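You operate a simulated robot arm through the tools that you are given. There is no shell and no other tool.

The job below is to be done with a simulated two-armed robot. You get a single attempt, and the scene is never put back.

TASK
Hold the carrying tray on the packing table steady with one hand and put the clip tag marked "shop" from the work table in it with the other.
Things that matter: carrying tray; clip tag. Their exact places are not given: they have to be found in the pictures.

Only the result counts: the job must be done as asked and must still hold three seconds after the hand-in. Knocking over, shifting, dropping, spilling or breaking anything else fails it.

THE ROBOT
Two 6-joint arms with two-finger grippers on one trunk, on a base that moves. Base frame: it is fixed to the floor where the robot stands at the start and does not move with it; the origin is under the middle of the robot, x ahead of it, y to its left, z up; the surface under the hand at the start is at about z = 80. Readings come in cm, degrees, newtons and seconds.
The left shoulder is at the start at [7, 14.8, 140.2], the right one opposite. With the tool pointing down near the work surface each hand reaches from about 36 to 64 cm from the robot's upright axis, wherever it stands, measured 20 degrees to its own side. Places, roughly: carrying tray [200, 350, 75]. Payload 2.45 kg a hand.
The TCP of each hand is the grasp point between the finger pads, 3 cm short of the fingertips. In the tool frame z runs along the fingers and y along their closing line. The gripper opens to 10.6 cm; its body begins 7.9 cm behind the TCP.
Orientation is told as [roll, pitch, yaw] about the base's x, y, z axes, in that order, counted from this pose: with the fingers straight down and closing along the base's y, the tool's x points along the base's -x, its y along +y and its z along -z.

THE INTERFACE
- The arms move only by the tool play_rows. It takes "left_plan", "right_plan" or both (then of equal length, played together; a hand with none holds still); each is a list that holds one entry, the list of rows, each a list of 7 numbers: the turn, a rotation vector about the base's x, y, z in degrees, then the shift along the base's x, y, z in cm, then the opening in per cent of the stroke, from 0 (shut) to 100 (fully open). In form: [[[ax, ay, az, dx, dy, dz, gripper], ...]]. A call has 1 to 20 rows; each row is the pose to reach, as a shift and turn from the pose commanded when the call began. A row lasts 0.2 s, in which the tool goes at most 5 cm and 8.6 degrees; a call with a longer step from one row to the next is refused whole, and so is a gripper value outside its range. A pose out of reach is approached as far as the arm can. The call stops where the force on the tool passes 40 N (or 10 N more than at its start, if that is more) or the arm is blocked; 0.2 s more then pass. Each finger travels about 7.2 cm/s and halts on what it meets, pressing with about 26 N; the grip force reading is that of the motor and also rises with nothing between the fingers. The clock runs only during rows and for 0.2 s after the last one: add rows that repeat a pose to give the fingers time. The reply holds the time, the measured pose of the TCP, the force on the tool along the base axes, the opening and the grip force, in the units named above and with some noise, with the torque about the TCP (base axes, N m) and any sound that the robot's microphone picked up.
- Cameras (640 x 400 px; columns grow to the right, rows downward): "scene" is now at [12.42, 0.9, 160.19]; the picture's right is [0.10, -0.99, 0.00], its down [-0.82, -0.08, -0.56] and it looks along [0.56, 0.06, -0.83] (base axes); focal length 258 px, centre (320, 200). "left" rides on the left gripper at [7.6, 0.2, -10.6] in its tool frame; the picture's right is [-0.02, 1.00, 0.00], its down [-0.78, -0.02, -0.62] and it looks along [-0.62, -0.01, 0.78] (tool axes); focal length 247 px, centre (320, 200). "right" rides on the right gripper at [7.6, -0.2, -10.6] in its tool frame; the picture's right is [0.02, 1.00, 0.00], its down [-0.78, 0.02, -0.62] and it looks along [-0.62, 0.01, 0.78] (tool axes); focal length 247 px, centre (320, 200).
- get_image(camera): a new picture of that camera. It takes no simulated time.
- move_column(by): slides the trunk up (or, below 0, down) by that many cm; the arms and the scene camera ride with it, the base frame stays. It gives what a move gives, with no picture.
- drive_base(legs): drives the robot by 1 to 6 legs, each [ahead, left, turn to the left] in cm, cm and degrees, along the robot's own axes; the way and the turn of a leg run together, so that a leg with both is an arc; at most 150 cm and 180 degrees a leg. The arms and the cameras ride along, it lands a little off, and it stops where it bumps. It gives what a move gives.
- turn_head(pan, tilt): turns the head with the scene camera to pan (to the left, within 86 degrees either way) and tilt (down, from -29 to 69), counted from straight ahead of the robot. It gives what a move gives.
- locate(camera, pixels): for up to 12 pixels [column, row] of the newest picture of that camera ("zoom" is the newest enlarged one), the place [x, y, z] in the base frame of the surface seen there, good to about 0.2 cm. It takes no simulated time.
- close_up(camera, box): a new picture of the part [left, top, right, bottom] of that camera's present view, enlarged. It takes no simulated time.
- job_done(): hands the job in; it is judged then, once.

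Open the grippers and draw the arms clear of the work before you hand the job in, unless the task says otherwise.

The tools are called after "Request:" by a JSON object that holds its "name" and its "arguments". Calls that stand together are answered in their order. play_rows: Moves the arms, as the interface text tells. Its arguments: {"type":"object","properties":{"left_plan":{"type":"array","items":{"type":"array","items":{"type":"array","items":{"type":"number"}}}},"right_plan":{"type":"array","items":{"type":"array","items":{"type":"array","items":{"type":"number"}}}}},"required":[]} The other tools are called the same way: move_column (by) moves the trunk up or down; drive_base (legs) drives the base; turn_head (pan, tilt) turns the head that bears the scene camera; get_image (camera) takes a picture; locate (camera, pixels) gives the place of the surface under pixels of a picture; close_up (camera, box) takes an enlarged picture of a part of a camera's view; job_done () hands the job in.

At the start:

```text
clock: 0.0
left_eef_pos: [49.12, 34.14, 105.37]
left_tool_rot: [0.0, 0.0, 0.0]
left_force: [-0.4, -0.3, 0.4]
left_wrist_torque: [-0.02, -0.01, -0.03]
left_width: 10.58
left_grip_force: 0.0
right_eef_pos: [59.84, -6.73, 100.44]
right_tool_rot: [-0.1, 0.0, 0.0]
right_force: [0.2, -0.6, -0.5]
right_wrist_torque: [0.01, -0.03, -0.03]
right_width: 10.59
right_grip_force: 0.1
trunk travel left (down, up): [-87.5, 6.5]
robot x, y, heading: [0.1, 0.38, 0.1]
head pan, tilt (commanded): [5.7, 55.7]
```

scene: 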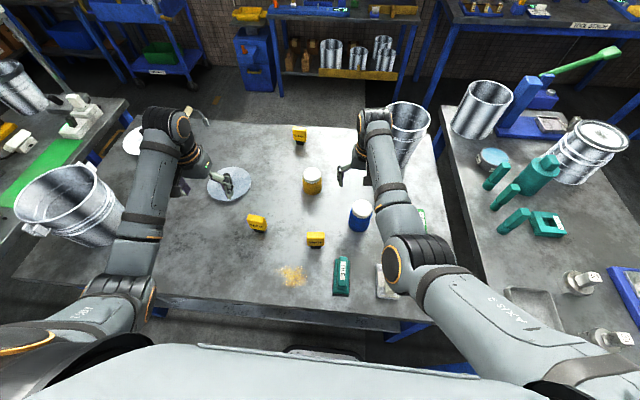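
right: 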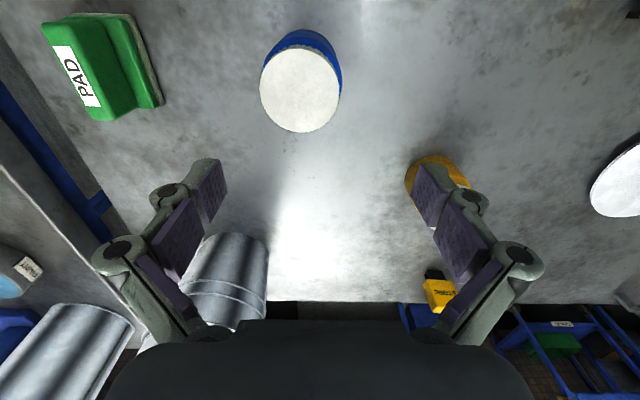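
left: 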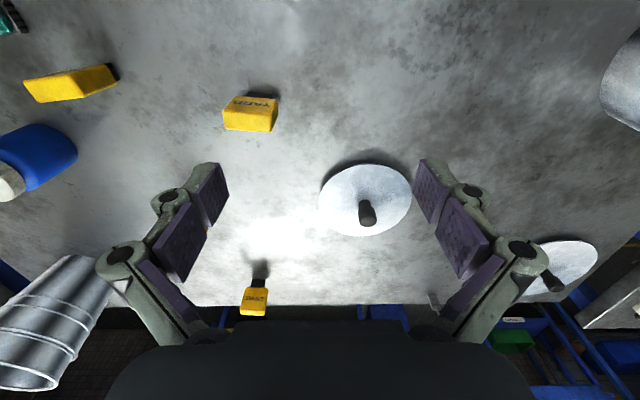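

The scene picture shows three yellow tags at about (300,134), (257,222) and (315,239). I take enlarged pictures to read their labels.

Request:
{"name": "close_up", "arguments": {"camera": "scene", "box": [230, 200, 350, 275]}}

Request:
{"name": "close_up", "arguments": {"camera": "scene", "box": [270, 115, 334, 155]}}

Request:
{"name": "close_up", "arguments": {"camera": "left", "box": [200, 70, 320, 145]}}

Request:
{"name": "close_up", "arguments": {"camera": "left", "box": [220, 270, 300, 320]}}

```text
5.33 times, centred on (290, 238) of scene
```

zoom: 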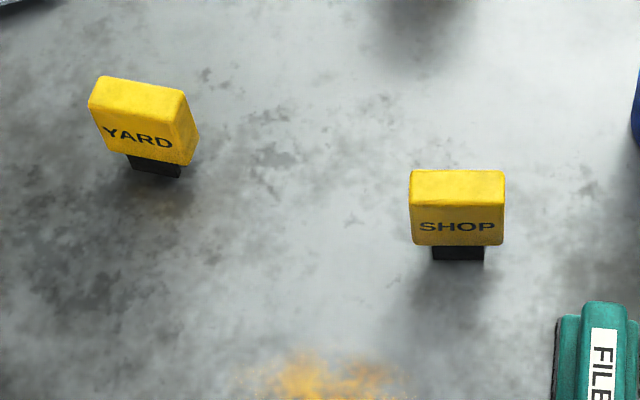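

```text
10.00 times, centred on (302, 135) of scene
```

zoom: 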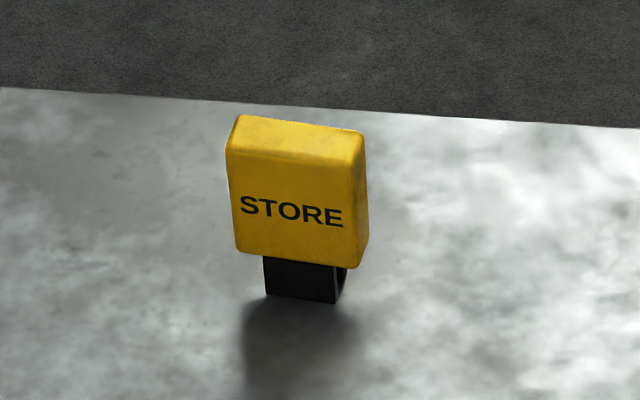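

```text
5.33 times, centred on (260, 108) of left
```

zoom: 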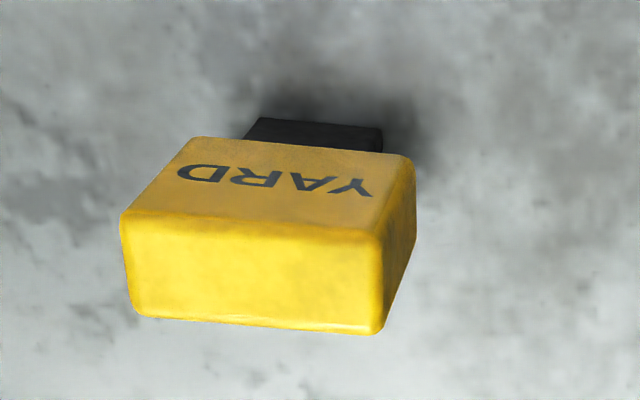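

```text
8.00 times, centred on (260, 295) of left
```

zoom: 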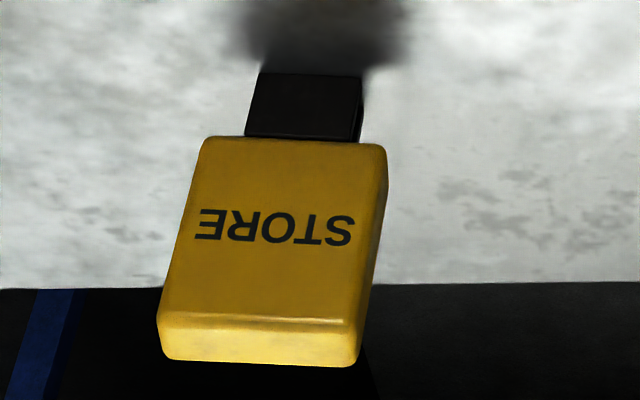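

The SHOP tag is the one at about (315,239) in the scene picture. I enlarge around it and locate points on it.

Request:
{"name": "close_up", "arguments": {"camera": "scene", "box": [291, 222, 339, 252]}}

Request:
{"name": "locate", "arguments": {"camera": "scene", "pixels": [[309, 234], [322, 234], [315, 234], [315, 241], [315, 247], [316, 258], [257, 220], [342, 275], [360, 212], [312, 180], [290, 275]]}}

```text
13.33 times, centred on (315, 237) of scene
```

zoom: 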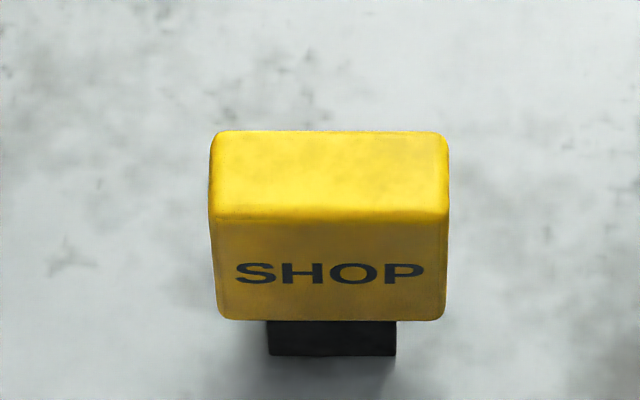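

```text
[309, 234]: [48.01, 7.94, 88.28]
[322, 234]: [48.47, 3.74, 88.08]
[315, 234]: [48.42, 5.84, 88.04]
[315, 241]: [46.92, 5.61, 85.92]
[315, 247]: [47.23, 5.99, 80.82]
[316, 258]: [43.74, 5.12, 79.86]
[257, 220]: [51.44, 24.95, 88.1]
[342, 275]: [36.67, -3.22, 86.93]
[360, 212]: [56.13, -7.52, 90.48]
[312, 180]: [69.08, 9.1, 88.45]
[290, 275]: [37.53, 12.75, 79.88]
```

I locate the tag's edges in the enlarged picture (top face corners around (222,140), (440,140), (440,205), (218,205), bottom of the front (330,315)).

Request:
{"name": "locate", "arguments": {"camera": "zoom", "pixels": [[222, 140], [440, 140], [445, 205], [215, 205], [330, 137], [330, 205], [330, 240], [330, 315], [330, 330], [330, 350], [275, 340], [390, 340]]}}

Request:
{"name": "close_up", "arguments": {"camera": "left", "box": [0, 0, 320, 200]}}

Request:
{"name": "get_image", "arguments": {"camera": "scene"}}

```text
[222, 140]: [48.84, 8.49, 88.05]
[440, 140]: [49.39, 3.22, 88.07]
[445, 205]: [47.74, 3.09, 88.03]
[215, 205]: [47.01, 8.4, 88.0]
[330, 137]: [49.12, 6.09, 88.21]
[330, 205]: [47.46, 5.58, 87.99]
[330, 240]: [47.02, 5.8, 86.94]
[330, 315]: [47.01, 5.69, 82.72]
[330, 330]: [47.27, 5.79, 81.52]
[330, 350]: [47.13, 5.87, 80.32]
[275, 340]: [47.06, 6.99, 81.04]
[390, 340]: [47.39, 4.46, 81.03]
```

```text
2.00 times, centred on (160, 100) of left
```

zoom: 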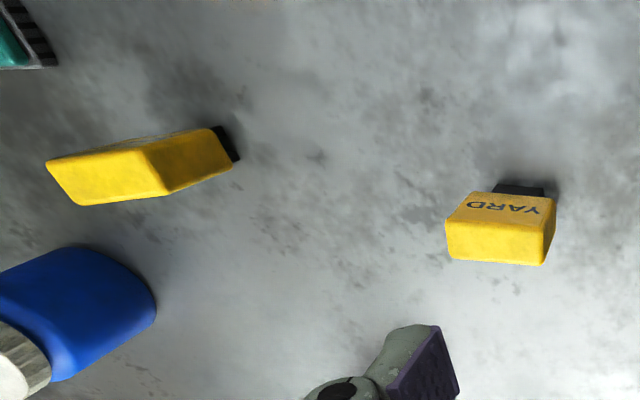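

```text
taken
```

scene: 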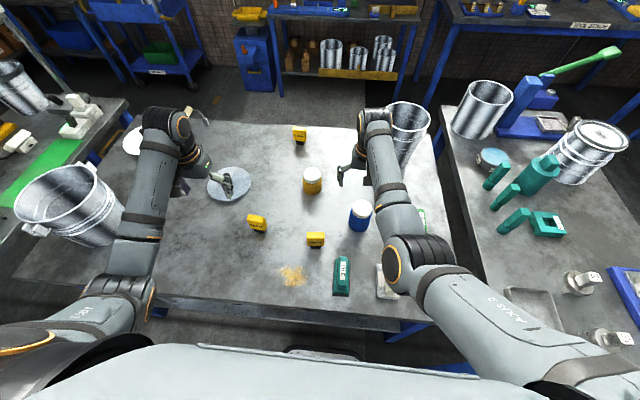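

SHOP tag centre is about [48.2, 5.8], yellow body from z 82.5 to 88, 5.3 cm wide along y. Before picking I look toward the tray at roughly [200, 350] by turning the head left.

Request:
{"name": "turn_head", "arguments": {"pan": 60, "tilt": 20}}

Request:
{"name": "get_image", "arguments": {"camera": "scene"}}

```text
clock: 1.2
left_eef_pos: [49.09, 34.12, 105.36]
left_tool_rot: [-0.1, 0.0, -0.1]
left_force: [0.4, -0.2, 0.0]
left_wrist_torque: [-0.04, 0.0, -0.03]
left_width: 10.63
left_grip_force: 0.1
right_eef_pos: [60.07, -6.72, 100.41]
right_tool_rot: [0.0, 0.0, 0.0]
right_force: [-0.4, -0.4, -0.5]
right_wrist_torque: [0.0, 0.0, -0.01]
right_width: 10.58
right_grip_force: 0.1
trunk travel left (down, up): [-87.5, 6.5]
robot x, y, heading: [-0.12, -0.04, -0.3]
head pan, tilt (commanded): [60.0, 20.0]
```

```text
taken
```

scene: 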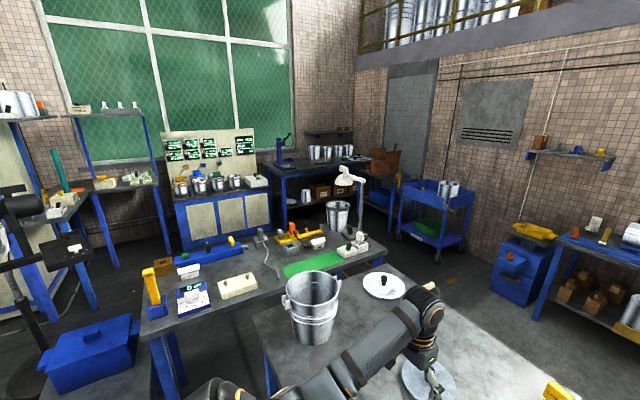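

The view shows several tables and a blue cart at about (435,200). I locate several surfaces to see which one is near [200, 350, 75].

Request:
{"name": "locate", "arguments": {"camera": "scene", "pixels": [[435, 195], [320, 165], [220, 190], [235, 282], [300, 250], [90, 350], [385, 160], [440, 285], [520, 270], [305, 235], [290, 170], [60, 230]]}}

Request:
{"name": "close_up", "arguments": {"camera": "scene", "box": [240, 120, 500, 282]}}

```text
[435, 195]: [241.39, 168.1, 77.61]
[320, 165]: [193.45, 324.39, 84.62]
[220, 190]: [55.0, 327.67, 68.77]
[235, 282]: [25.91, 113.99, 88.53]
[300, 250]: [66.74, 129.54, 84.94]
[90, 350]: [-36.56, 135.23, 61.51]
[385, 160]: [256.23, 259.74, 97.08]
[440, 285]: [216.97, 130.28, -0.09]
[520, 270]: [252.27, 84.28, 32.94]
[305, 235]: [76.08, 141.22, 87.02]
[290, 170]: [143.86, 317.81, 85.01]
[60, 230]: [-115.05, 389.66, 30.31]
```

```text
2.46 times, centred on (370, 201) of scene
```

zoom: 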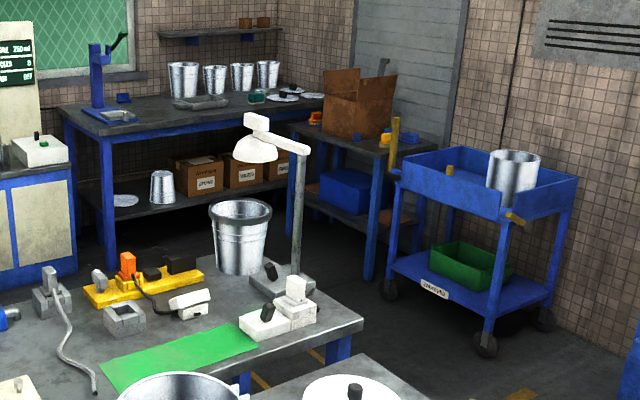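

The long table at the back (about (310,165)) lies near the given place; I enlarge it to look for the tray.

Request:
{"name": "close_up", "arguments": {"camera": "scene", "box": [256, 130, 416, 230]}}

Request:
{"name": "close_up", "arguments": {"camera": "scene", "box": [270, 135, 350, 185]}}

```text
4.00 times, centred on (336, 180) of scene
```

zoom: 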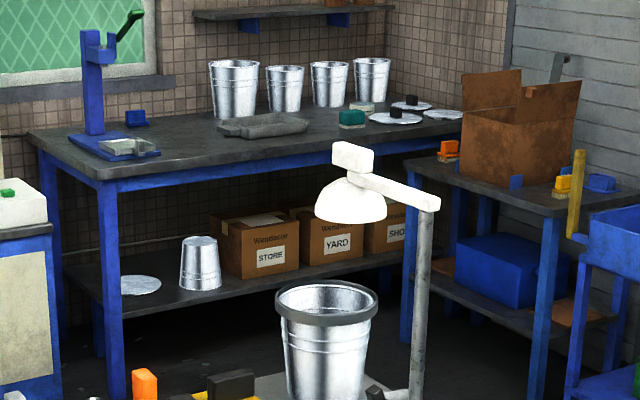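

```text
8.00 times, centred on (310, 160) of scene
```

zoom: 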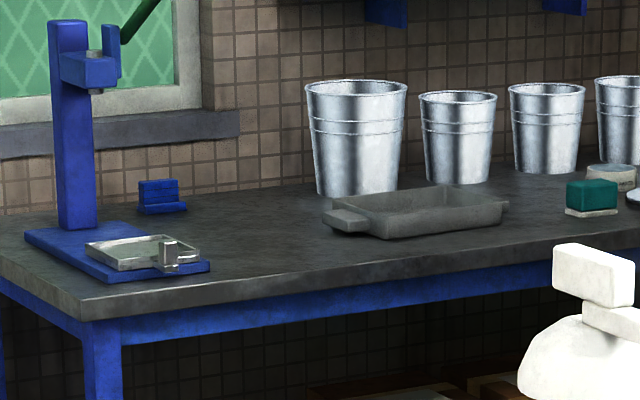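

The carrying tray is the grey pan with side handles near (415,215) of the enlarged picture. I locate its edges, the table around it and objects nearby.

Request:
{"name": "locate", "arguments": {"camera": "zoom", "pixels": [[345, 218], [505, 204], [415, 225], [420, 208], [360, 240], [330, 222], [495, 220], [430, 270], [100, 300], [590, 250], [355, 170], [130, 270]]}}

```text
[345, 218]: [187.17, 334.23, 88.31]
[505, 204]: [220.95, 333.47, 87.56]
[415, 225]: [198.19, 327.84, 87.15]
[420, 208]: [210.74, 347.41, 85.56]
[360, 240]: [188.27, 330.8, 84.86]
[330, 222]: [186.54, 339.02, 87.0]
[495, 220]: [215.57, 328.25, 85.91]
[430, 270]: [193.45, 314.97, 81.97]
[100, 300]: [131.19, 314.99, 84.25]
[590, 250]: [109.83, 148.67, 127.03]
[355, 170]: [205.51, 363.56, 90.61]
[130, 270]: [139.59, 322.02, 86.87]
```

The tray spans about x 188–220, y 328–350, rim z≈88, with handles at its x ends, and the packing table front edge is at about y=313. Now I look at the way there: pictures further left and downward.

Request:
{"name": "turn_head", "arguments": {"pan": 86, "tilt": 30}}

Request:
{"name": "get_image", "arguments": {"camera": "scene"}}

```text
clock: 2.1
left_eef_pos: [49.01, 34.05, 105.39]
left_tool_rot: [0.0, 0.0, 0.0]
left_force: [-0.2, -0.9, -0.3]
left_wrist_torque: [0.01, 0.0, 0.01]
left_width: 10.6
left_grip_force: 0.0
right_eef_pos: [59.93, -6.71, 100.38]
right_tool_rot: [0.1, 0.1, 0.0]
right_force: [-0.1, -1.0, -0.1]
right_wrist_torque: [0.0, 0.0, -0.01]
right_width: 10.63
right_grip_force: 0.1
trunk travel left (down, up): [-87.5, 6.5]
robot x, y, heading: [-0.16, 0.06, -0.2]
head pan, tilt (commanded): [85.9, 30.0]
```

```text
taken
```

scene: 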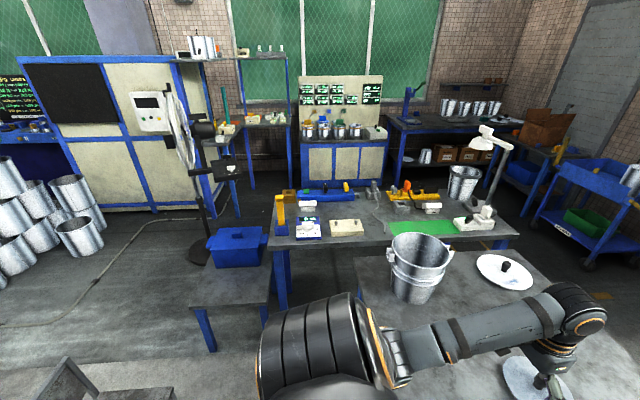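

I locate the corners of the left table, the low bench with the blue bin, the fan stand foot and floor points.

Request:
{"name": "locate", "arguments": {"camera": "scene", "pixels": [[275, 245], [518, 236], [475, 175], [275, 197], [190, 303], [270, 303], [205, 255], [105, 395], [120, 340], [230, 350], [175, 250], [358, 262]]}}

Request:
{"name": "locate", "arguments": {"camera": "scene", "pixels": [[260, 225], [510, 210], [560, 250], [595, 262], [540, 212], [270, 230], [205, 350], [310, 185], [400, 175], [630, 330], [170, 390], [75, 255]]}}

```text
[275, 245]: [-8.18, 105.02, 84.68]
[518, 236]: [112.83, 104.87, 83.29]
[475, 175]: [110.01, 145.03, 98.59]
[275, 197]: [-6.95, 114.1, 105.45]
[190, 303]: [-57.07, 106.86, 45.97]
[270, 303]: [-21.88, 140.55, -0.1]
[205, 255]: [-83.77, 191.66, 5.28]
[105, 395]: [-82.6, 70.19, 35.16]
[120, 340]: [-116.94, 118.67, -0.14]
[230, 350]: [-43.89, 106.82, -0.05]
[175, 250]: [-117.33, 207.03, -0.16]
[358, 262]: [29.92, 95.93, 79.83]
```

```text
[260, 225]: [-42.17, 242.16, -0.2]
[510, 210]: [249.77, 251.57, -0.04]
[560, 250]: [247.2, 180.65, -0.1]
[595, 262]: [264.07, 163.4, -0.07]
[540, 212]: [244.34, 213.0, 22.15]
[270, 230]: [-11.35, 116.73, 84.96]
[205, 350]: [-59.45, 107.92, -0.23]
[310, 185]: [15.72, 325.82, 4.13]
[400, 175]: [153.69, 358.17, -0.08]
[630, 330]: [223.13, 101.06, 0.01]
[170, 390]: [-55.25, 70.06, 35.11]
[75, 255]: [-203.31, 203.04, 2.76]
```

Left table occupies about x −8…113, y 105…, the low bench x −57…−20, y 107+, and a stool-like thing near [−70, 70, 35]. I look ahead and to the right to compare the other way round.

Request:
{"name": "turn_head", "arguments": {"pan": -50, "tilt": 30}}

Request:
{"name": "get_image", "arguments": {"camera": "scene"}}

Request:
{"name": "locate", "arguments": {"camera": "scene", "pixels": [[320, 200], [320, 300]]}}

Request:
{"name": "turn_head", "arguments": {"pan": 15, "tilt": 30}}

Request:
{"name": "get_image", "arguments": {"camera": "scene"}}

```text
clock: 4.3
left_eef_pos: [48.99, 33.98, 105.37]
left_tool_rot: [-0.1, 0.0, 0.0]
left_force: [-0.2, 0.2, 0.5]
left_wrist_torque: [-0.04, 0.0, 0.01]
left_width: 10.61
left_grip_force: 0.1
right_eef_pos: [59.97, -6.64, 100.41]
right_tool_rot: [-0.1, -0.1, 0.0]
right_force: [0.0, 0.8, 0.4]
right_wrist_torque: [0.01, 0.01, -0.05]
right_width: 10.59
right_grip_force: 0.0
trunk travel left (down, up): [-87.5, 6.5]
robot x, y, heading: [-0.08, 0.09, -0.1]
head pan, tilt (commanded): [-50.0, 30.0]
```

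```text
taken
```

scene: 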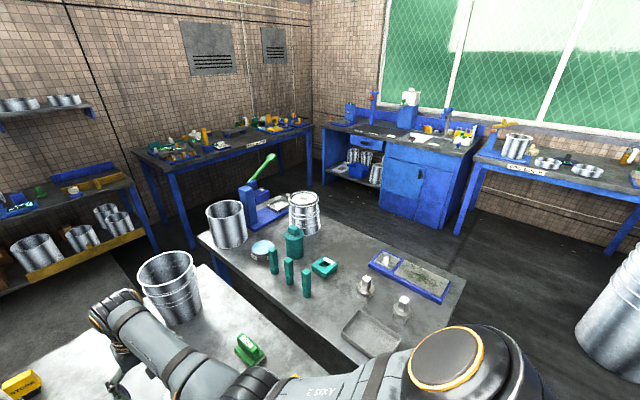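

```text
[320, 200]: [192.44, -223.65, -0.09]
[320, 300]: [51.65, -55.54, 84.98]
```

```text
clock: 5.7
left_eef_pos: [48.93, 34.0, 105.45]
left_tool_rot: [0.0, -0.1, 0.1]
left_force: [0.4, 0.2, 0.4]
left_wrist_torque: [-0.03, 0.0, 0.01]
left_width: 10.57
left_grip_force: 0.1
right_eef_pos: [59.97, -6.57, 100.45]
right_tool_rot: [0.0, 0.1, 0.1]
right_force: [0.0, 0.0, -0.6]
right_wrist_torque: [-0.02, 0.01, -0.04]
right_width: 10.6
right_grip_force: 0.1
trunk travel left (down, up): [-87.5, 6.5]
robot x, y, heading: [0.21, -0.12, 0.2]
head pan, tilt (commanded): [15.0, 30.0]
```

```text
taken
```

scene: 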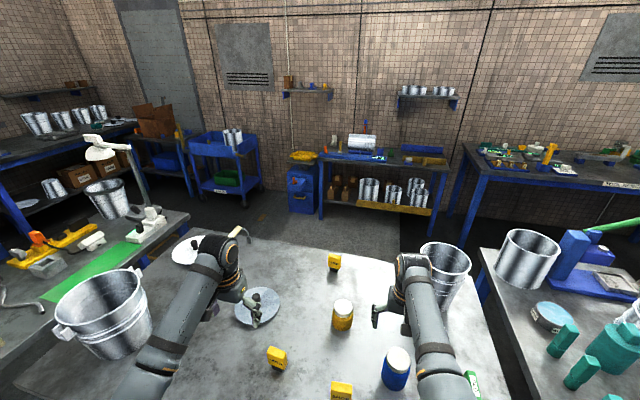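

I locate table corners and floor between the rows in this picture (work table far edge, right table left edge, far benches).

Request:
{"name": "locate", "arguments": {"camera": "scene", "pixels": [[480, 250], [470, 270], [440, 250], [255, 240], [480, 350], [530, 395], [300, 230], [350, 225], [320, 205], [300, 210], [440, 220], [470, 215]]}}

Request:
{"name": "locate", "arguments": {"camera": "scene", "pixels": [[190, 213], [200, 195], [245, 205], [165, 190], [130, 195], [60, 245], [90, 215], [250, 235], [150, 260], [455, 212], [430, 235], [385, 225]]}}

```text
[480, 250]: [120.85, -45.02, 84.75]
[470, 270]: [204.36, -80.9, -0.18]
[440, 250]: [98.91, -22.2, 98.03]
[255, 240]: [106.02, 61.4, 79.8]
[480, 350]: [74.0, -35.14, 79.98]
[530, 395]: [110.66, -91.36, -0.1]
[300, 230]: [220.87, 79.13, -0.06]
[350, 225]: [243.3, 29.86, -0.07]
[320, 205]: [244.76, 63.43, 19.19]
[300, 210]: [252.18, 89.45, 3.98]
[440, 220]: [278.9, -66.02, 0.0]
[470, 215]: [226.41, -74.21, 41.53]
```

```text
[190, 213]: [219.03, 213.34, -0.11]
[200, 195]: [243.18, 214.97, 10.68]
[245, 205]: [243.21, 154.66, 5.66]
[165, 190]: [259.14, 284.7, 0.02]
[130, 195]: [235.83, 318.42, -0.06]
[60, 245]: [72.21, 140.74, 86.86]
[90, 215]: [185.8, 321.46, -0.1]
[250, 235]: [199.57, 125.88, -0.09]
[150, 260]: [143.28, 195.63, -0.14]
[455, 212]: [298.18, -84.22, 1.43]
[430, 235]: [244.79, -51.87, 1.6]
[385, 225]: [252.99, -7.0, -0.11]
```

There is no gap beside the work table, so I'll drive around later. First the pick: the right hand goes at z≈100 to over the SHOP tag, [48.2, 5.8], with a yaw of +7° to match it, with the head turned back down to watch.

Request:
{"name": "play_rows", "arguments": {"right_plan": [[[0, 0, 1, -2, 2, 0.5, 100], [0, 0, 2, -4, 4.2, 1, 95], [0, 0, 4, -6, 6.4, 1, 90], [0, 0, 5, -8, 8.6, 1, 85], [0, 0, 6, -10, 10.6, 1, 85], [0, 0, 7, -11.7, 12.3, 1, 85], [0, 0, 7, -11.7, 12.3, 1, 85]]]}}

Request:
{"name": "turn_head", "arguments": {"pan": 5, "tilt": 56}}

Request:
{"name": "get_image", "arguments": {"camera": "right"}}

Request:
{"name": "get_image", "arguments": {"camera": "scene"}}

```text
clock: 7.5
left_eef_pos: [49.08, 34.1, 105.22]
left_tool_rot: [0.0, 0.0, -0.1]
left_force: [-0.7, -0.3, 0.0]
left_wrist_torque: [-0.01, -0.04, 0.01]
left_width: 10.65
left_grip_force: 0.0
right_eef_pos: [58.37, -9.05, 98.21]
right_tool_rot: [-5.0, -1.2, 3.6]
right_force: [-0.4, -0.4, -0.7]
right_wrist_torque: [0.01, -0.03, -0.02]
right_width: 9.02
right_grip_force: 0.1
right hand out of reach, approached as far as the arm can: row 2, 3, 4, 5, 6, 7
trunk travel left (down, up): [-87.5, 6.5]
robot x, y, heading: [0.18, -0.3, 0.1]
head pan, tilt (commanded): [15.0, 30.0]
stopped in row 7 (right hand): the arm was blocked; the commanded pose is now the measured one
```

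```text
clock: 8.4
left_eef_pos: [49.01, 34.1, 105.27]
left_tool_rot: [0.0, 0.0, 0.0]
left_force: [-0.2, 0.0, 0.5]
left_wrist_torque: [0.04, 0.02, -0.02]
left_width: 10.62
left_grip_force: 0.1
right_eef_pos: [58.37, -8.84, 98.24]
right_tool_rot: [-5.1, -1.0, 3.6]
right_force: [-0.3, 0.4, 0.1]
right_wrist_torque: [0.02, 0.01, 0.02]
right_width: 9.01
right_grip_force: 0.1
trunk travel left (down, up): [-87.5, 6.5]
robot x, y, heading: [-0.19, -0.41, -0.1]
head pan, tilt (commanded): [5.0, 56.0]
```

```text
taken
```

right: 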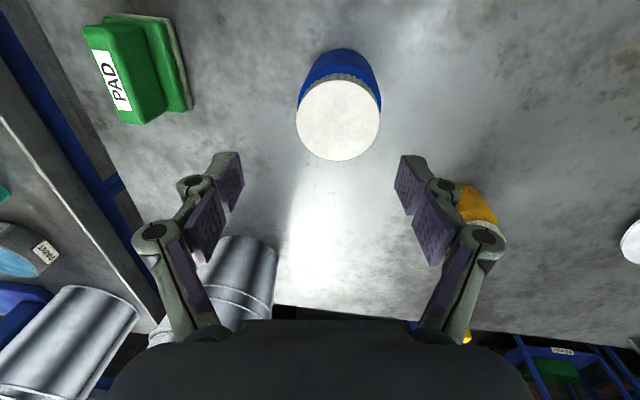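

```text
taken
```

scene: 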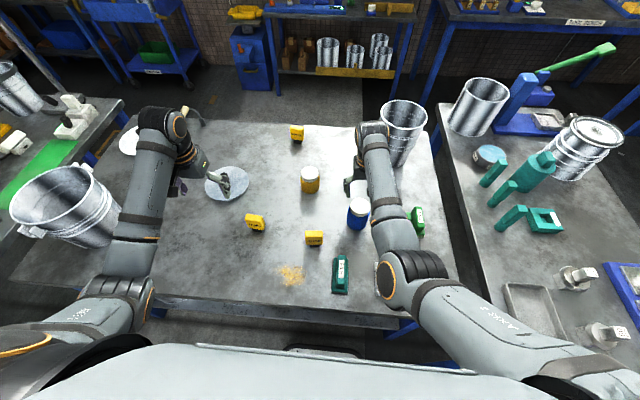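

The right hand can't fold across to the tag from here and stopped at [58.4, −8.9, 98.2] above the blue bottle (cap at (338,120) in the right picture, still clear). I measure the surroundings (bucket at (70,200), arm parts, right table edge) before choosing a small sideways drive.

Request:
{"name": "locate", "arguments": {"camera": "scene", "pixels": [[65, 170], [110, 195], [20, 215], [70, 235], [120, 285], [150, 200], [165, 130], [400, 270], [375, 150], [478, 370], [560, 390], [400, 325]]}}

Request:
{"name": "close_up", "arguments": {"camera": "scene", "box": [280, 100, 440, 200]}}

```text
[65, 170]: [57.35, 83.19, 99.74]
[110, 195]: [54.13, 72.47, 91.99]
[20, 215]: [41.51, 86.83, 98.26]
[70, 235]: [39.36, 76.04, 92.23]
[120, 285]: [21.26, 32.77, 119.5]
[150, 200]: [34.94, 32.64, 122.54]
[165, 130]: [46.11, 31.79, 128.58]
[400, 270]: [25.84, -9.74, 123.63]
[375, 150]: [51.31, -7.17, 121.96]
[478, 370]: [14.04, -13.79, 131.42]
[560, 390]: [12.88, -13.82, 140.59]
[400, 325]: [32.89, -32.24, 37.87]
```

```text
4.00 times, centred on (360, 150) of scene
```

zoom: 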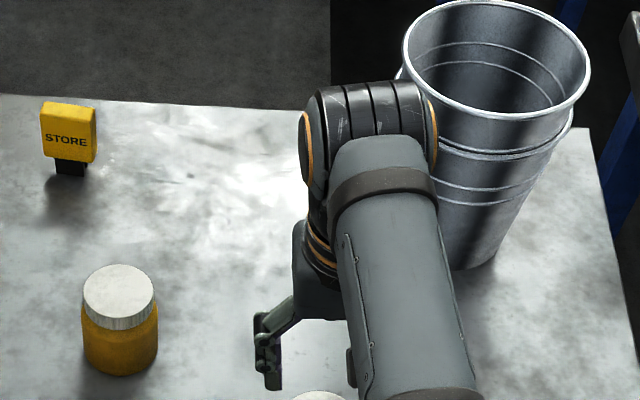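

The tag is better for the left hand if the robot stands about 11 cm further right (tag then at 20° to the left, ~50 cm). Both hands are above everything there (fingertips ≥95 vs bottle 90.5), so I drive 11 cm to the right.

Request:
{"name": "play_rows", "arguments": {"right_plan": [[[5, 1, -3.6, 0, 0, 1, 85], [5, 1, -3.6, 0, 0, 2, 85], [5, 1, -3.6, 0, 0, 2.5, 85]]]}}

Request:
{"name": "drive_base", "arguments": {"legs": [[0, -11, 0]]}}

Request:
{"name": "get_image", "arguments": {"camera": "left"}}

Request:
{"name": "get_image", "arguments": {"camera": "scene"}}

```text
clock: 9.2
left_eef_pos: [49.0, 34.16, 105.32]
left_tool_rot: [0.0, -0.1, -0.1]
left_force: [-0.3, -0.8, 0.8]
left_wrist_torque: [-0.06, 0.01, 0.0]
left_width: 10.63
left_grip_force: 0.1
right_eef_pos: [58.32, -8.5, 100.73]
right_tool_rot: [0.5, -0.2, 0.2]
right_force: [0.6, -0.9, -0.2]
right_wrist_torque: [-0.01, 0.01, -0.03]
right_width: 9.02
right_grip_force: 0.1
trunk travel left (down, up): [-87.5, 6.5]
robot x, y, heading: [0.4, 0.1, 0.1]
head pan, tilt (commanded): [5.0, 56.0]
```

```text
clock: 10.4
left_eef_pos: [49.04, 23.38, 105.48]
left_tool_rot: [-0.1, 0.0, 0.1]
left_force: [0.2, -0.5, 0.4]
left_wrist_torque: [-0.05, 0.02, -0.01]
left_width: 10.6
left_grip_force: 0.1
right_eef_pos: [58.27, -19.24, 100.67]
right_tool_rot: [0.3, -0.2, 0.3]
right_force: [-0.8, -0.3, -0.3]
right_wrist_torque: [0.01, -0.03, -0.01]
right_width: 9.02
right_grip_force: 0.0
trunk travel left (down, up): [-87.5, 6.5]
robot x, y, heading: [-0.22, -10.68, -0.1]
head pan, tilt (commanded): [5.0, 56.0]
```

```text
taken
```

left: 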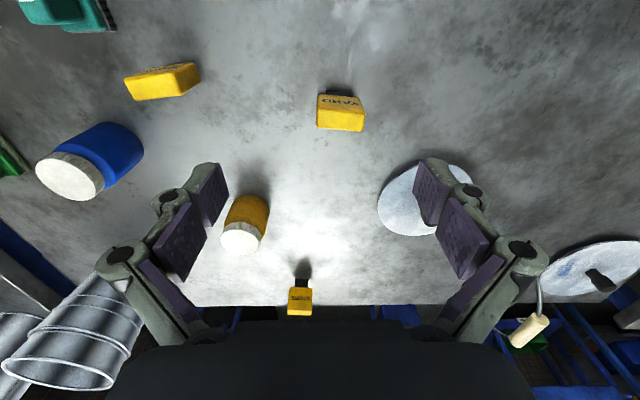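

```text
taken
```

scene: 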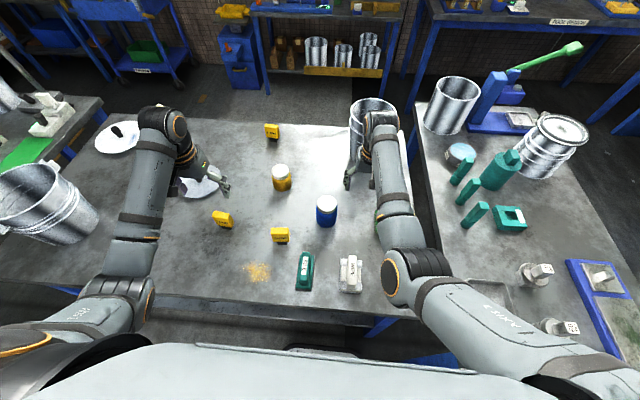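

The robot now stands at y≈−10.7. The SHOP tag is at (279,235) in the scene picture; I move the left hand over it at about z=99 with a +7° yaw.

Request:
{"name": "play_rows", "arguments": {"left_plan": [[[0, 0, 1, -0.1, -2.5, -1, 100], [0, 0, 2, -0.3, -5.5, -2, 95], [0, 0, 4, -0.4, -8.5, -3, 90], [0, 0, 5, -0.6, -11.5, -4, 85], [0, 0, 6, -0.7, -14.5, -5, 85], [0, 0, 7, -0.8, -17.4, -6, 85], [0, 0, 7, -0.8, -17.4, -6, 85]]]}}

Request:
{"name": "get_image", "arguments": {"camera": "left"}}

Request:
{"name": "get_image", "arguments": {"camera": "scene"}}

```text
clock: 12.0
left_eef_pos: [48.21, 5.89, 99.37]
left_tool_rot: [0.0, 0.1, 7.0]
left_force: [0.4, 0.5, -0.4]
left_wrist_torque: [-0.02, 0.0, -0.02]
left_width: 9.02
left_grip_force: 0.1
left hand out of reach, approached as far as the arm can: row 2
right_eef_pos: [58.3, -19.42, 100.65]
right_tool_rot: [0.4, -0.2, 0.2]
right_force: [0.4, -0.3, 1.2]
right_wrist_torque: [0.0, 0.02, 0.01]
right_width: 9.02
right_grip_force: 0.0
trunk travel left (down, up): [-87.5, 6.5]
robot x, y, heading: [0.02, -10.8, -0.3]
head pan, tilt (commanded): [5.0, 56.0]
```

```text
taken
```

left: 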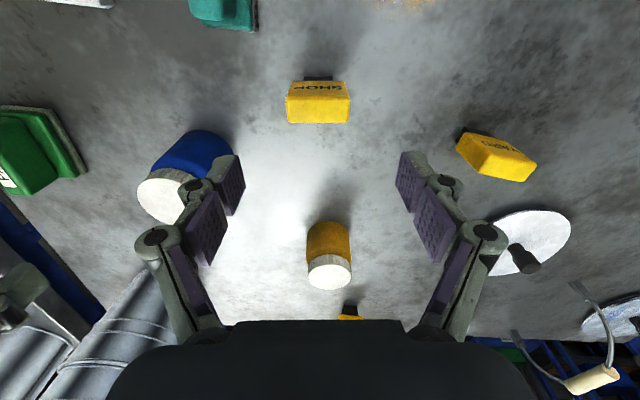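

```text
taken
```

scene: 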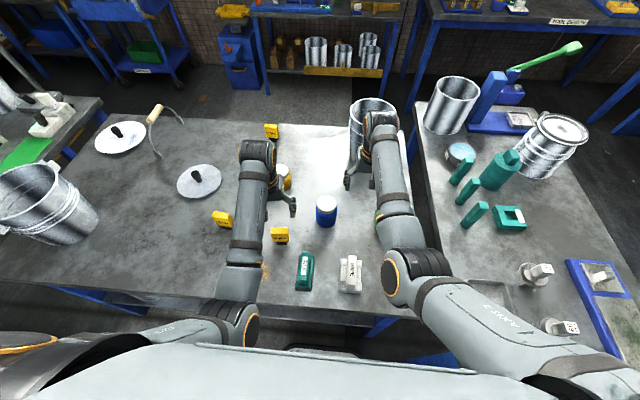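

The left hand is above the tag, which shows at (318,103) in the left picture. I locate its edges with that camera to fix the grasp.

Request:
{"name": "close_up", "arguments": {"camera": "left", "box": [270, 70, 366, 130]}}

Request:
{"name": "locate", "arguments": {"camera": "left", "pixels": [[289, 99], [347, 97], [318, 98], [291, 120], [346, 120], [318, 121], [318, 110]]}}

Request:
{"name": "locate", "arguments": {"camera": "scene", "pixels": [[274, 229], [279, 230], [286, 229], [280, 238]]}}

```text
6.67 times, centred on (318, 100) of left
```

zoom: 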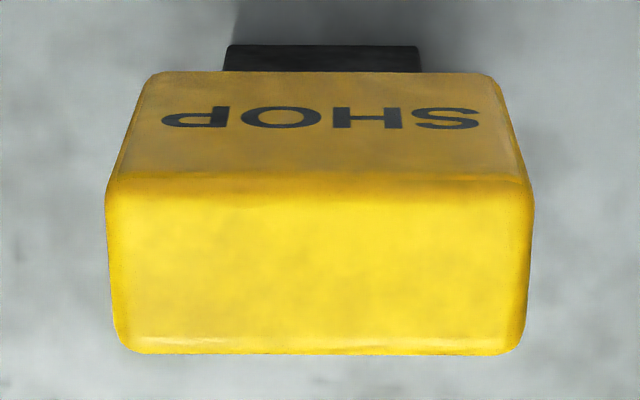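

```text
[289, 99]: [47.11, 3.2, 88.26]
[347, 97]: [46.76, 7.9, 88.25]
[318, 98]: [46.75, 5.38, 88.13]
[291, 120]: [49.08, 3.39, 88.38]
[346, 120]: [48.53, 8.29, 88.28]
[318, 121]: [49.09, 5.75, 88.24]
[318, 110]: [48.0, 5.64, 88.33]
```

```text
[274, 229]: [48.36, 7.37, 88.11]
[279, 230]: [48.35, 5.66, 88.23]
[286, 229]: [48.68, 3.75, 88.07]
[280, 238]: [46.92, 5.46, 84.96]
```

Tag centre ≈ [48.0, 5.75], aligned with the fingers. I lower the left hand to z≈85.2 with the fingers open 9 cm around its narrow sides.

Request:
{"name": "play_rows", "arguments": {"left_plan": [[[0, 0, 0, 0, 0, -2.5, 85], [0, 0, 0, -0.1, -0.1, -5, 85], [0, 0, 0, -0.15, -0.12, -7.5, 85], [0, 0, 0, -0.15, -0.12, -10, 85], [0, 0, 0, -0.15, -0.12, -12.2, 85], [0, 0, 0, -0.15, -0.12, -14, 85], [0, 0, 0, -0.15, -0.12, -14, 85]]]}}

Request:
{"name": "get_image", "arguments": {"camera": "left"}}

Request:
{"name": "close_up", "arguments": {"camera": "scene", "box": [200, 190, 360, 290]}}

```text
clock: 13.6
left_eef_pos: [48.14, 5.75, 85.29]
left_tool_rot: [0.1, 0.1, 6.9]
left_force: [0.1, -0.4, 0.5]
left_wrist_torque: [0.02, 0.0, 0.0]
left_width: 9.03
left_grip_force: 0.1
right_eef_pos: [58.33, -19.37, 100.58]
right_tool_rot: [0.4, -0.2, 0.3]
right_force: [0.7, 0.5, 1.3]
right_wrist_torque: [0.01, 0.01, -0.01]
right_width: 8.99
right_grip_force: 0.1
trunk travel left (down, up): [-87.5, 6.5]
robot x, y, heading: [0.2, -10.96, 0.1]
head pan, tilt (commanded): [5.0, 56.0]
```

```text
taken
```

left: 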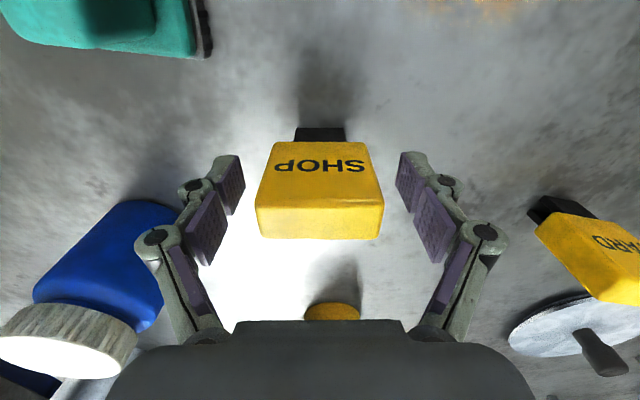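

```text
4.00 times, centred on (280, 240) of scene
```

zoom: 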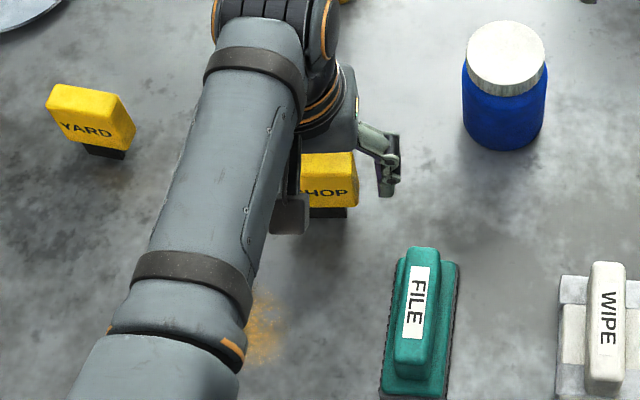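

The tag sits centred between the pads ((318,190) in the left picture). I close the left gripper on it.

Request:
{"name": "play_rows", "arguments": {"left_plan": [[[0, 0, 0, 0, 0, 0, 60], [0, 0, 0, 0, 0, 0, 30], [0, 0, 0, 0, 0, 0, 20], [0, 0, 0, 0, 0, 0, 20], [0, 0, 0, 0, 0, 0, 20]]]}}

Request:
{"name": "get_image", "arguments": {"camera": "left"}}

```text
clock: 14.8
left_eef_pos: [48.13, 5.77, 85.28]
left_tool_rot: [0.0, 0.1, 6.9]
left_force: [1.3, 0.9, 2.4]
left_wrist_torque: [-0.02, -0.01, -0.01]
left_width: 5.52
left_grip_force: 26.1
right_eef_pos: [58.12, -19.52, 100.72]
right_tool_rot: [0.4, -0.3, 0.3]
right_force: [0.0, -1.0, -0.4]
right_wrist_torque: [-0.04, -0.06, -0.02]
right_width: 8.96
right_grip_force: 0.1
trunk travel left (down, up): [-87.5, 6.5]
robot x, y, heading: [0.25, -10.99, 0.1]
head pan, tilt (commanded): [5.0, 56.0]
```

```text
taken
```

left: 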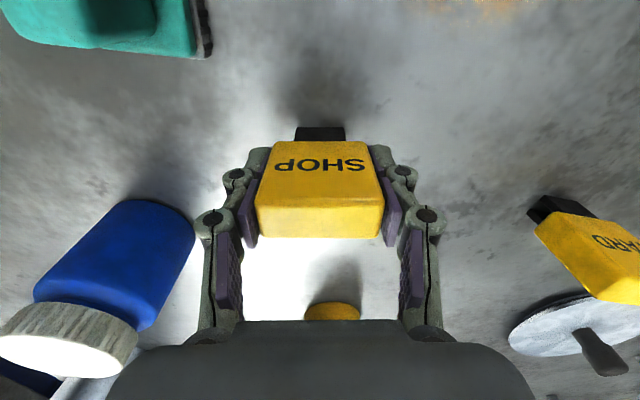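

The tag is gripped (width 5.5 cm, 26 N). I lift it straight up 15 cm.

Request:
{"name": "play_rows", "arguments": {"left_plan": [[[0, 0, 0, 0, 0, 1, 20], [0, 0, 0, 0, 0, 3, 20], [0, 0, 0, 0, 0, 5.5, 20], [0, 0, 0, 0, 0, 8, 20], [0, 0, 0, 0, 0, 10.5, 20], [0, 0, 0, 0, 0, 13, 20], [0, 0, 0, 0, 0, 15, 20], [0, 0, 0, 0, 0, 15, 20]]]}}

Request:
{"name": "get_image", "arguments": {"camera": "left"}}

Request:
{"name": "get_image", "arguments": {"camera": "scene"}}

```text
clock: 16.6
left_eef_pos: [48.09, 5.71, 100.38]
left_tool_rot: [0.1, 0.1, 7.1]
left_force: [-0.9, 0.0, -0.5]
left_wrist_torque: [-0.01, 0.01, 0.0]
left_width: 5.53
left_grip_force: 25.7
right_eef_pos: [58.28, -19.6, 100.72]
right_tool_rot: [0.4, -0.1, 0.2]
right_force: [0.5, -0.9, -0.1]
right_wrist_torque: [-0.01, 0.0, 0.03]
right_width: 8.99
right_grip_force: 0.1
trunk travel left (down, up): [-87.5, 6.5]
robot x, y, heading: [0.04, -10.97, 0.2]
head pan, tilt (commanded): [5.0, 56.0]
```

```text
taken
```

left: 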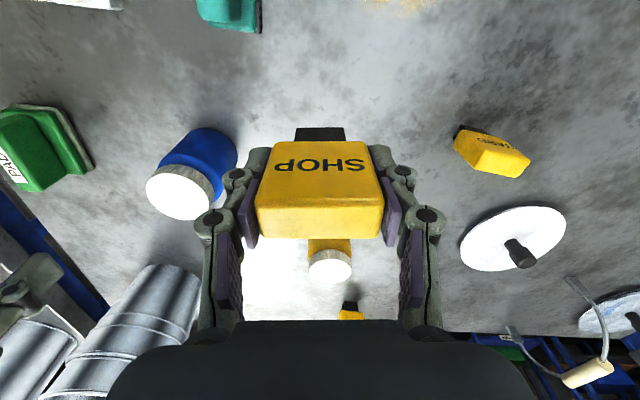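

```text
taken
```

scene: 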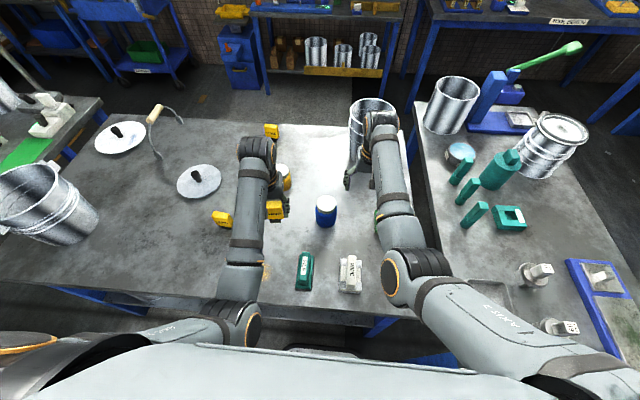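

The tag is held and clear at z≈100. I raise the trunk 6 cm for clearance, then back up 12 cm from the table so that I can turn and look behind.

Request:
{"name": "move_column", "arguments": {"by": 6}}

Request:
{"name": "drive_base", "arguments": {"legs": [[-12, 0, 0]]}}

Request:
{"name": "turn_head", "arguments": {"pan": 86, "tilt": 45}}

Request:
{"name": "get_image", "arguments": {"camera": "scene"}}

```text
clock: 17.6
left_eef_pos: [48.06, 5.66, 106.26]
left_tool_rot: [0.0, 0.1, 6.9]
left_force: [0.3, -0.1, -0.7]
left_wrist_torque: [0.02, 0.02, -0.02]
left_width: 5.53
left_grip_force: 26.1
right_eef_pos: [58.29, -19.43, 106.7]
right_tool_rot: [0.4, -0.1, 0.1]
right_force: [-0.6, 0.3, 0.3]
right_wrist_torque: [0.02, 0.01, 0.02]
right_width: 9.0
right_grip_force: 0.1
trunk travel left (down, up): [-93.5, 0.5]
robot x, y, heading: [0.0, -10.8, -0.0]
head pan, tilt (commanded): [5.0, 56.0]
```

```text
clock: 18.8
left_eef_pos: [36.24, 5.8, 106.28]
left_tool_rot: [0.0, 0.1, 7.1]
left_force: [-0.3, -0.5, -0.3]
left_wrist_torque: [-0.02, 0.04, 0.01]
left_width: 5.52
left_grip_force: 25.5
right_eef_pos: [46.37, -19.34, 106.61]
right_tool_rot: [0.3, 0.0, 0.2]
right_force: [-0.1, 0.5, -0.3]
right_wrist_torque: [-0.05, 0.02, 0.0]
right_width: 9.02
right_grip_force: 0.1
trunk travel left (down, up): [-93.5, 0.5]
robot x, y, heading: [-12.24, -11.04, -0.0]
head pan, tilt (commanded): [5.0, 56.0]
```

```text
clock: 20.3
left_eef_pos: [36.0, 5.81, 106.27]
left_tool_rot: [0.0, 0.0, 7.1]
left_force: [-0.1, 0.7, -0.3]
left_wrist_torque: [-0.01, 0.02, 0.01]
left_width: 5.53
left_grip_force: 25.7
right_eef_pos: [46.23, -19.44, 106.77]
right_tool_rot: [0.4, -0.3, 0.2]
right_force: [-0.1, -0.1, -1.5]
right_wrist_torque: [-0.02, -0.01, 0.01]
right_width: 9.02
right_grip_force: 0.1
trunk travel left (down, up): [-93.5, 0.5]
robot x, y, heading: [-12.04, -10.79, 0.1]
head pan, tilt (commanded): [85.9, 45.0]
```

```text
taken
```

scene: 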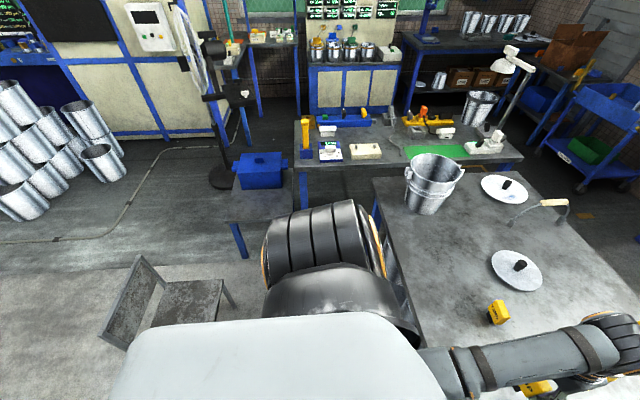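

A chair stands at (170,300) in the picture. I locate it, the floor left of it, the fan foot, and the bucket pile.

Request:
{"name": "locate", "arguments": {"camera": "scene", "pixels": [[185, 300], [237, 308], [130, 350], [130, 260], [215, 285], [60, 300], [25, 380], [215, 180], [245, 255], [105, 180], [30, 218], [150, 215]]}}

Request:
{"name": "turn_head", "arguments": {"pan": -86, "tilt": 40}}

Request:
{"name": "get_image", "arguments": {"camera": "scene"}}

```text
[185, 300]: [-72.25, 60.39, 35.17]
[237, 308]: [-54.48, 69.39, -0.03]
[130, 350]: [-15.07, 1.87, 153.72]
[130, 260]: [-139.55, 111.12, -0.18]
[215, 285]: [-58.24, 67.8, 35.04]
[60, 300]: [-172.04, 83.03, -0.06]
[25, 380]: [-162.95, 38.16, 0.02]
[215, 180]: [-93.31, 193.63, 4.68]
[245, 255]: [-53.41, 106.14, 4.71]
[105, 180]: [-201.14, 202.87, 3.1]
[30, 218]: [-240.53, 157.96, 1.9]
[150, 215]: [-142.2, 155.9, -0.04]
```

```text
clock: 22.9
left_eef_pos: [36.12, 5.74, 106.3]
left_tool_rot: [0.1, 0.0, 7.1]
left_force: [-0.6, -0.2, -0.7]
left_wrist_torque: [0.0, 0.0, 0.02]
left_width: 5.51
left_grip_force: 25.8
right_eef_pos: [46.28, -19.4, 106.78]
right_tool_rot: [0.4, -0.2, 0.2]
right_force: [1.3, 0.5, -0.3]
right_wrist_torque: [0.02, -0.02, 0.0]
right_width: 9.0
right_grip_force: 0.0
trunk travel left (down, up): [-93.5, 0.5]
robot x, y, heading: [-11.83, -10.96, 0.0]
head pan, tilt (commanded): [-85.9, 40.0]
```

```text
taken
```

scene: 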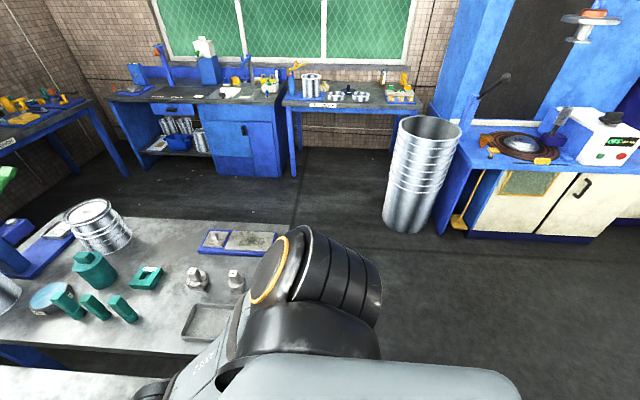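

The right side looks open: right table ends near (290,240), the blue cabinet stands beyond, and a tall pail stack is at (415,180). I locate these.

Request:
{"name": "locate", "arguments": {"camera": "scene", "pixels": [[285, 228], [100, 218], [250, 175], [130, 155], [300, 170], [405, 225], [440, 225], [385, 170], [160, 200], [330, 190], [450, 300], [60, 180]]}}

Request:
{"name": "locate", "arguments": {"camera": "scene", "pixels": [[275, 235], [180, 345], [130, 130], [60, 115], [80, 175], [130, 180], [200, 190], [560, 240], [620, 380], [540, 330], [340, 215], [20, 180]]}}

```text
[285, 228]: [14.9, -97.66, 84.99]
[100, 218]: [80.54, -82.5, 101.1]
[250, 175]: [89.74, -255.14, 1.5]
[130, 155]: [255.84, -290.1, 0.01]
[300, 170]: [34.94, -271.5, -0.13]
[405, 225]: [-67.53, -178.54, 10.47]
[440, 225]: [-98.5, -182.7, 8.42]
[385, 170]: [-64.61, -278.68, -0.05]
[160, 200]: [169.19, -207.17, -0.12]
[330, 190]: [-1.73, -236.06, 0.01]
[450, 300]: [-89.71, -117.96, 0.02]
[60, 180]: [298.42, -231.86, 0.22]
```

```text
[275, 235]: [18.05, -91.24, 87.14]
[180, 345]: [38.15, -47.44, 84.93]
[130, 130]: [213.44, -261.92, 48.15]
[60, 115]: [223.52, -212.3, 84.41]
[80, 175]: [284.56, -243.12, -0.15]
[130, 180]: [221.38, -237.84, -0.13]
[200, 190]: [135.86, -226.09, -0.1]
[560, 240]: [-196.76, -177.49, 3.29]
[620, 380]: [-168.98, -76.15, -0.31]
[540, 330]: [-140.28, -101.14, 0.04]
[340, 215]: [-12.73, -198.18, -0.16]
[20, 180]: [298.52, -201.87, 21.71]
```

The right-hand route is wide: around the right table (x 15…121, y −45…−105), corridor y −105…−250, then up the corridor x 121…225. I turn 40° right in place (hands sweep at z>101, above the table things) and look behind.

Request:
{"name": "drive_base", "arguments": {"legs": [[0, 0, -40]]}}

Request:
{"name": "get_image", "arguments": {"camera": "scene"}}

```text
clock: 25.2
left_eef_pos: [35.56, -29.11, 106.35]
left_tool_rot: [0.0, 0.0, -33.1]
left_force: [0.0, 0.4, -1.4]
left_wrist_torque: [0.0, -0.02, 0.03]
left_width: 5.53
left_grip_force: 25.5
right_eef_pos: [27.1, -54.88, 106.67]
right_tool_rot: [0.4, -0.2, -39.9]
right_force: [0.8, 0.8, 0.4]
right_wrist_torque: [-0.01, -0.02, -0.02]
right_width: 9.02
right_grip_force: 0.1
trunk travel left (down, up): [-93.5, 0.5]
robot x, y, heading: [-12.06, -10.99, -40.2]
head pan, tilt (commanded): [-85.9, 40.0]
```

```text
taken
```

scene: 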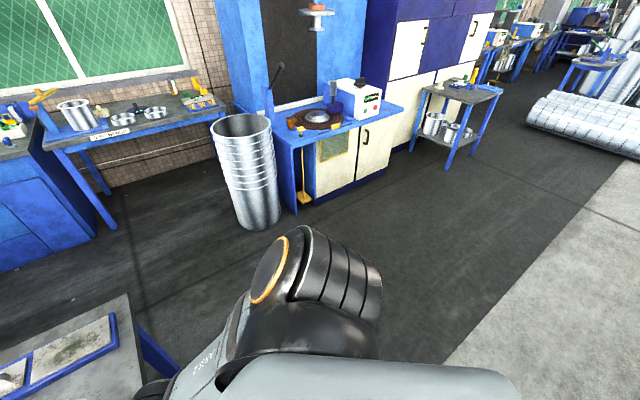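

Behind is clear floor. I move away from the tables to about [−55, −50] (right 57, back 8 in the robot's axes), then turn left 130° to face +y, hands staying above z 101.

Request:
{"name": "drive_base", "arguments": {"legs": [[-8, -57, 0], [0, 0, 130]]}}

Request:
{"name": "turn_head", "arguments": {"pan": -80, "tilt": 35}}

Request:
{"name": "get_image", "arguments": {"camera": "scene"}}

Request:
{"name": "get_image", "arguments": {"camera": "left"}}

```text
clock: 33.9
left_eef_pos: [-71.49, -1.1, 106.4]
left_tool_rot: [0.0, 0.0, 97.3]
left_force: [-0.6, -0.4, -0.6]
left_wrist_torque: [0.04, 0.0, 0.0]
left_width: 5.52
left_grip_force: 26.2
right_eef_pos: [-46.52, 9.22, 106.67]
right_tool_rot: [0.4, -0.2, 90.6]
right_force: [0.3, -0.1, 0.4]
right_wrist_torque: [0.01, -0.01, -0.01]
right_width: 9.0
right_grip_force: 0.1
trunk travel left (down, up): [-93.5, 0.5]
robot x, y, heading: [-54.6, -49.12, 90.3]
head pan, tilt (commanded): [-85.9, 40.0]
```

```text
clock: 34.5
left_eef_pos: [-71.49, -1.2, 106.49]
left_tool_rot: [0.0, 0.0, 97.4]
left_force: [-0.1, 1.2, -1.6]
left_wrist_torque: [-0.03, -0.01, 0.01]
left_width: 5.53
left_grip_force: 26.3
right_eef_pos: [-46.47, 9.22, 106.72]
right_tool_rot: [0.4, -0.3, 90.5]
right_force: [0.1, -0.2, -0.1]
right_wrist_torque: [0.01, -0.03, -0.02]
right_width: 9.0
right_grip_force: 0.0
trunk travel left (down, up): [-93.5, 0.5]
robot x, y, heading: [-54.8, -49.3, 90.5]
head pan, tilt (commanded): [-80.0, 35.0]
```

```text
taken
```

scene: 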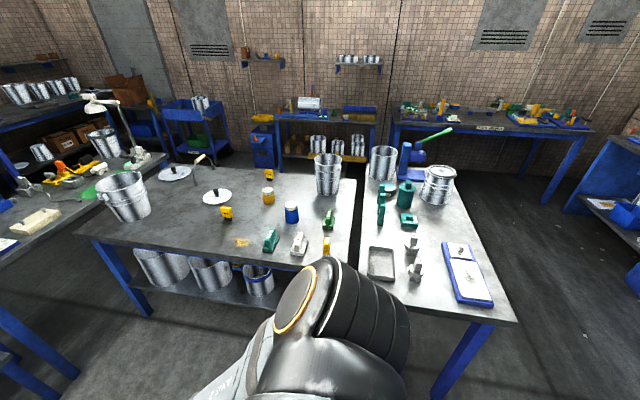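

```text
taken
```

left: 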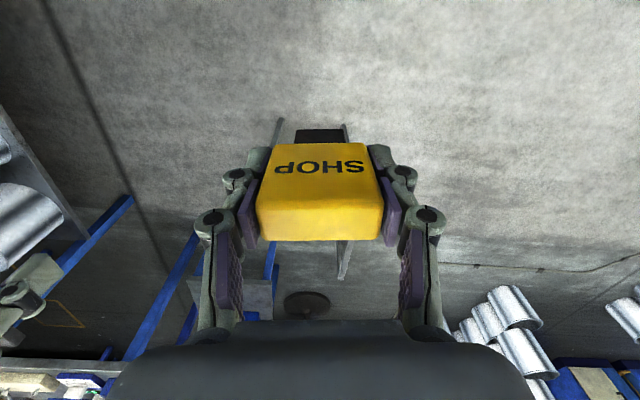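

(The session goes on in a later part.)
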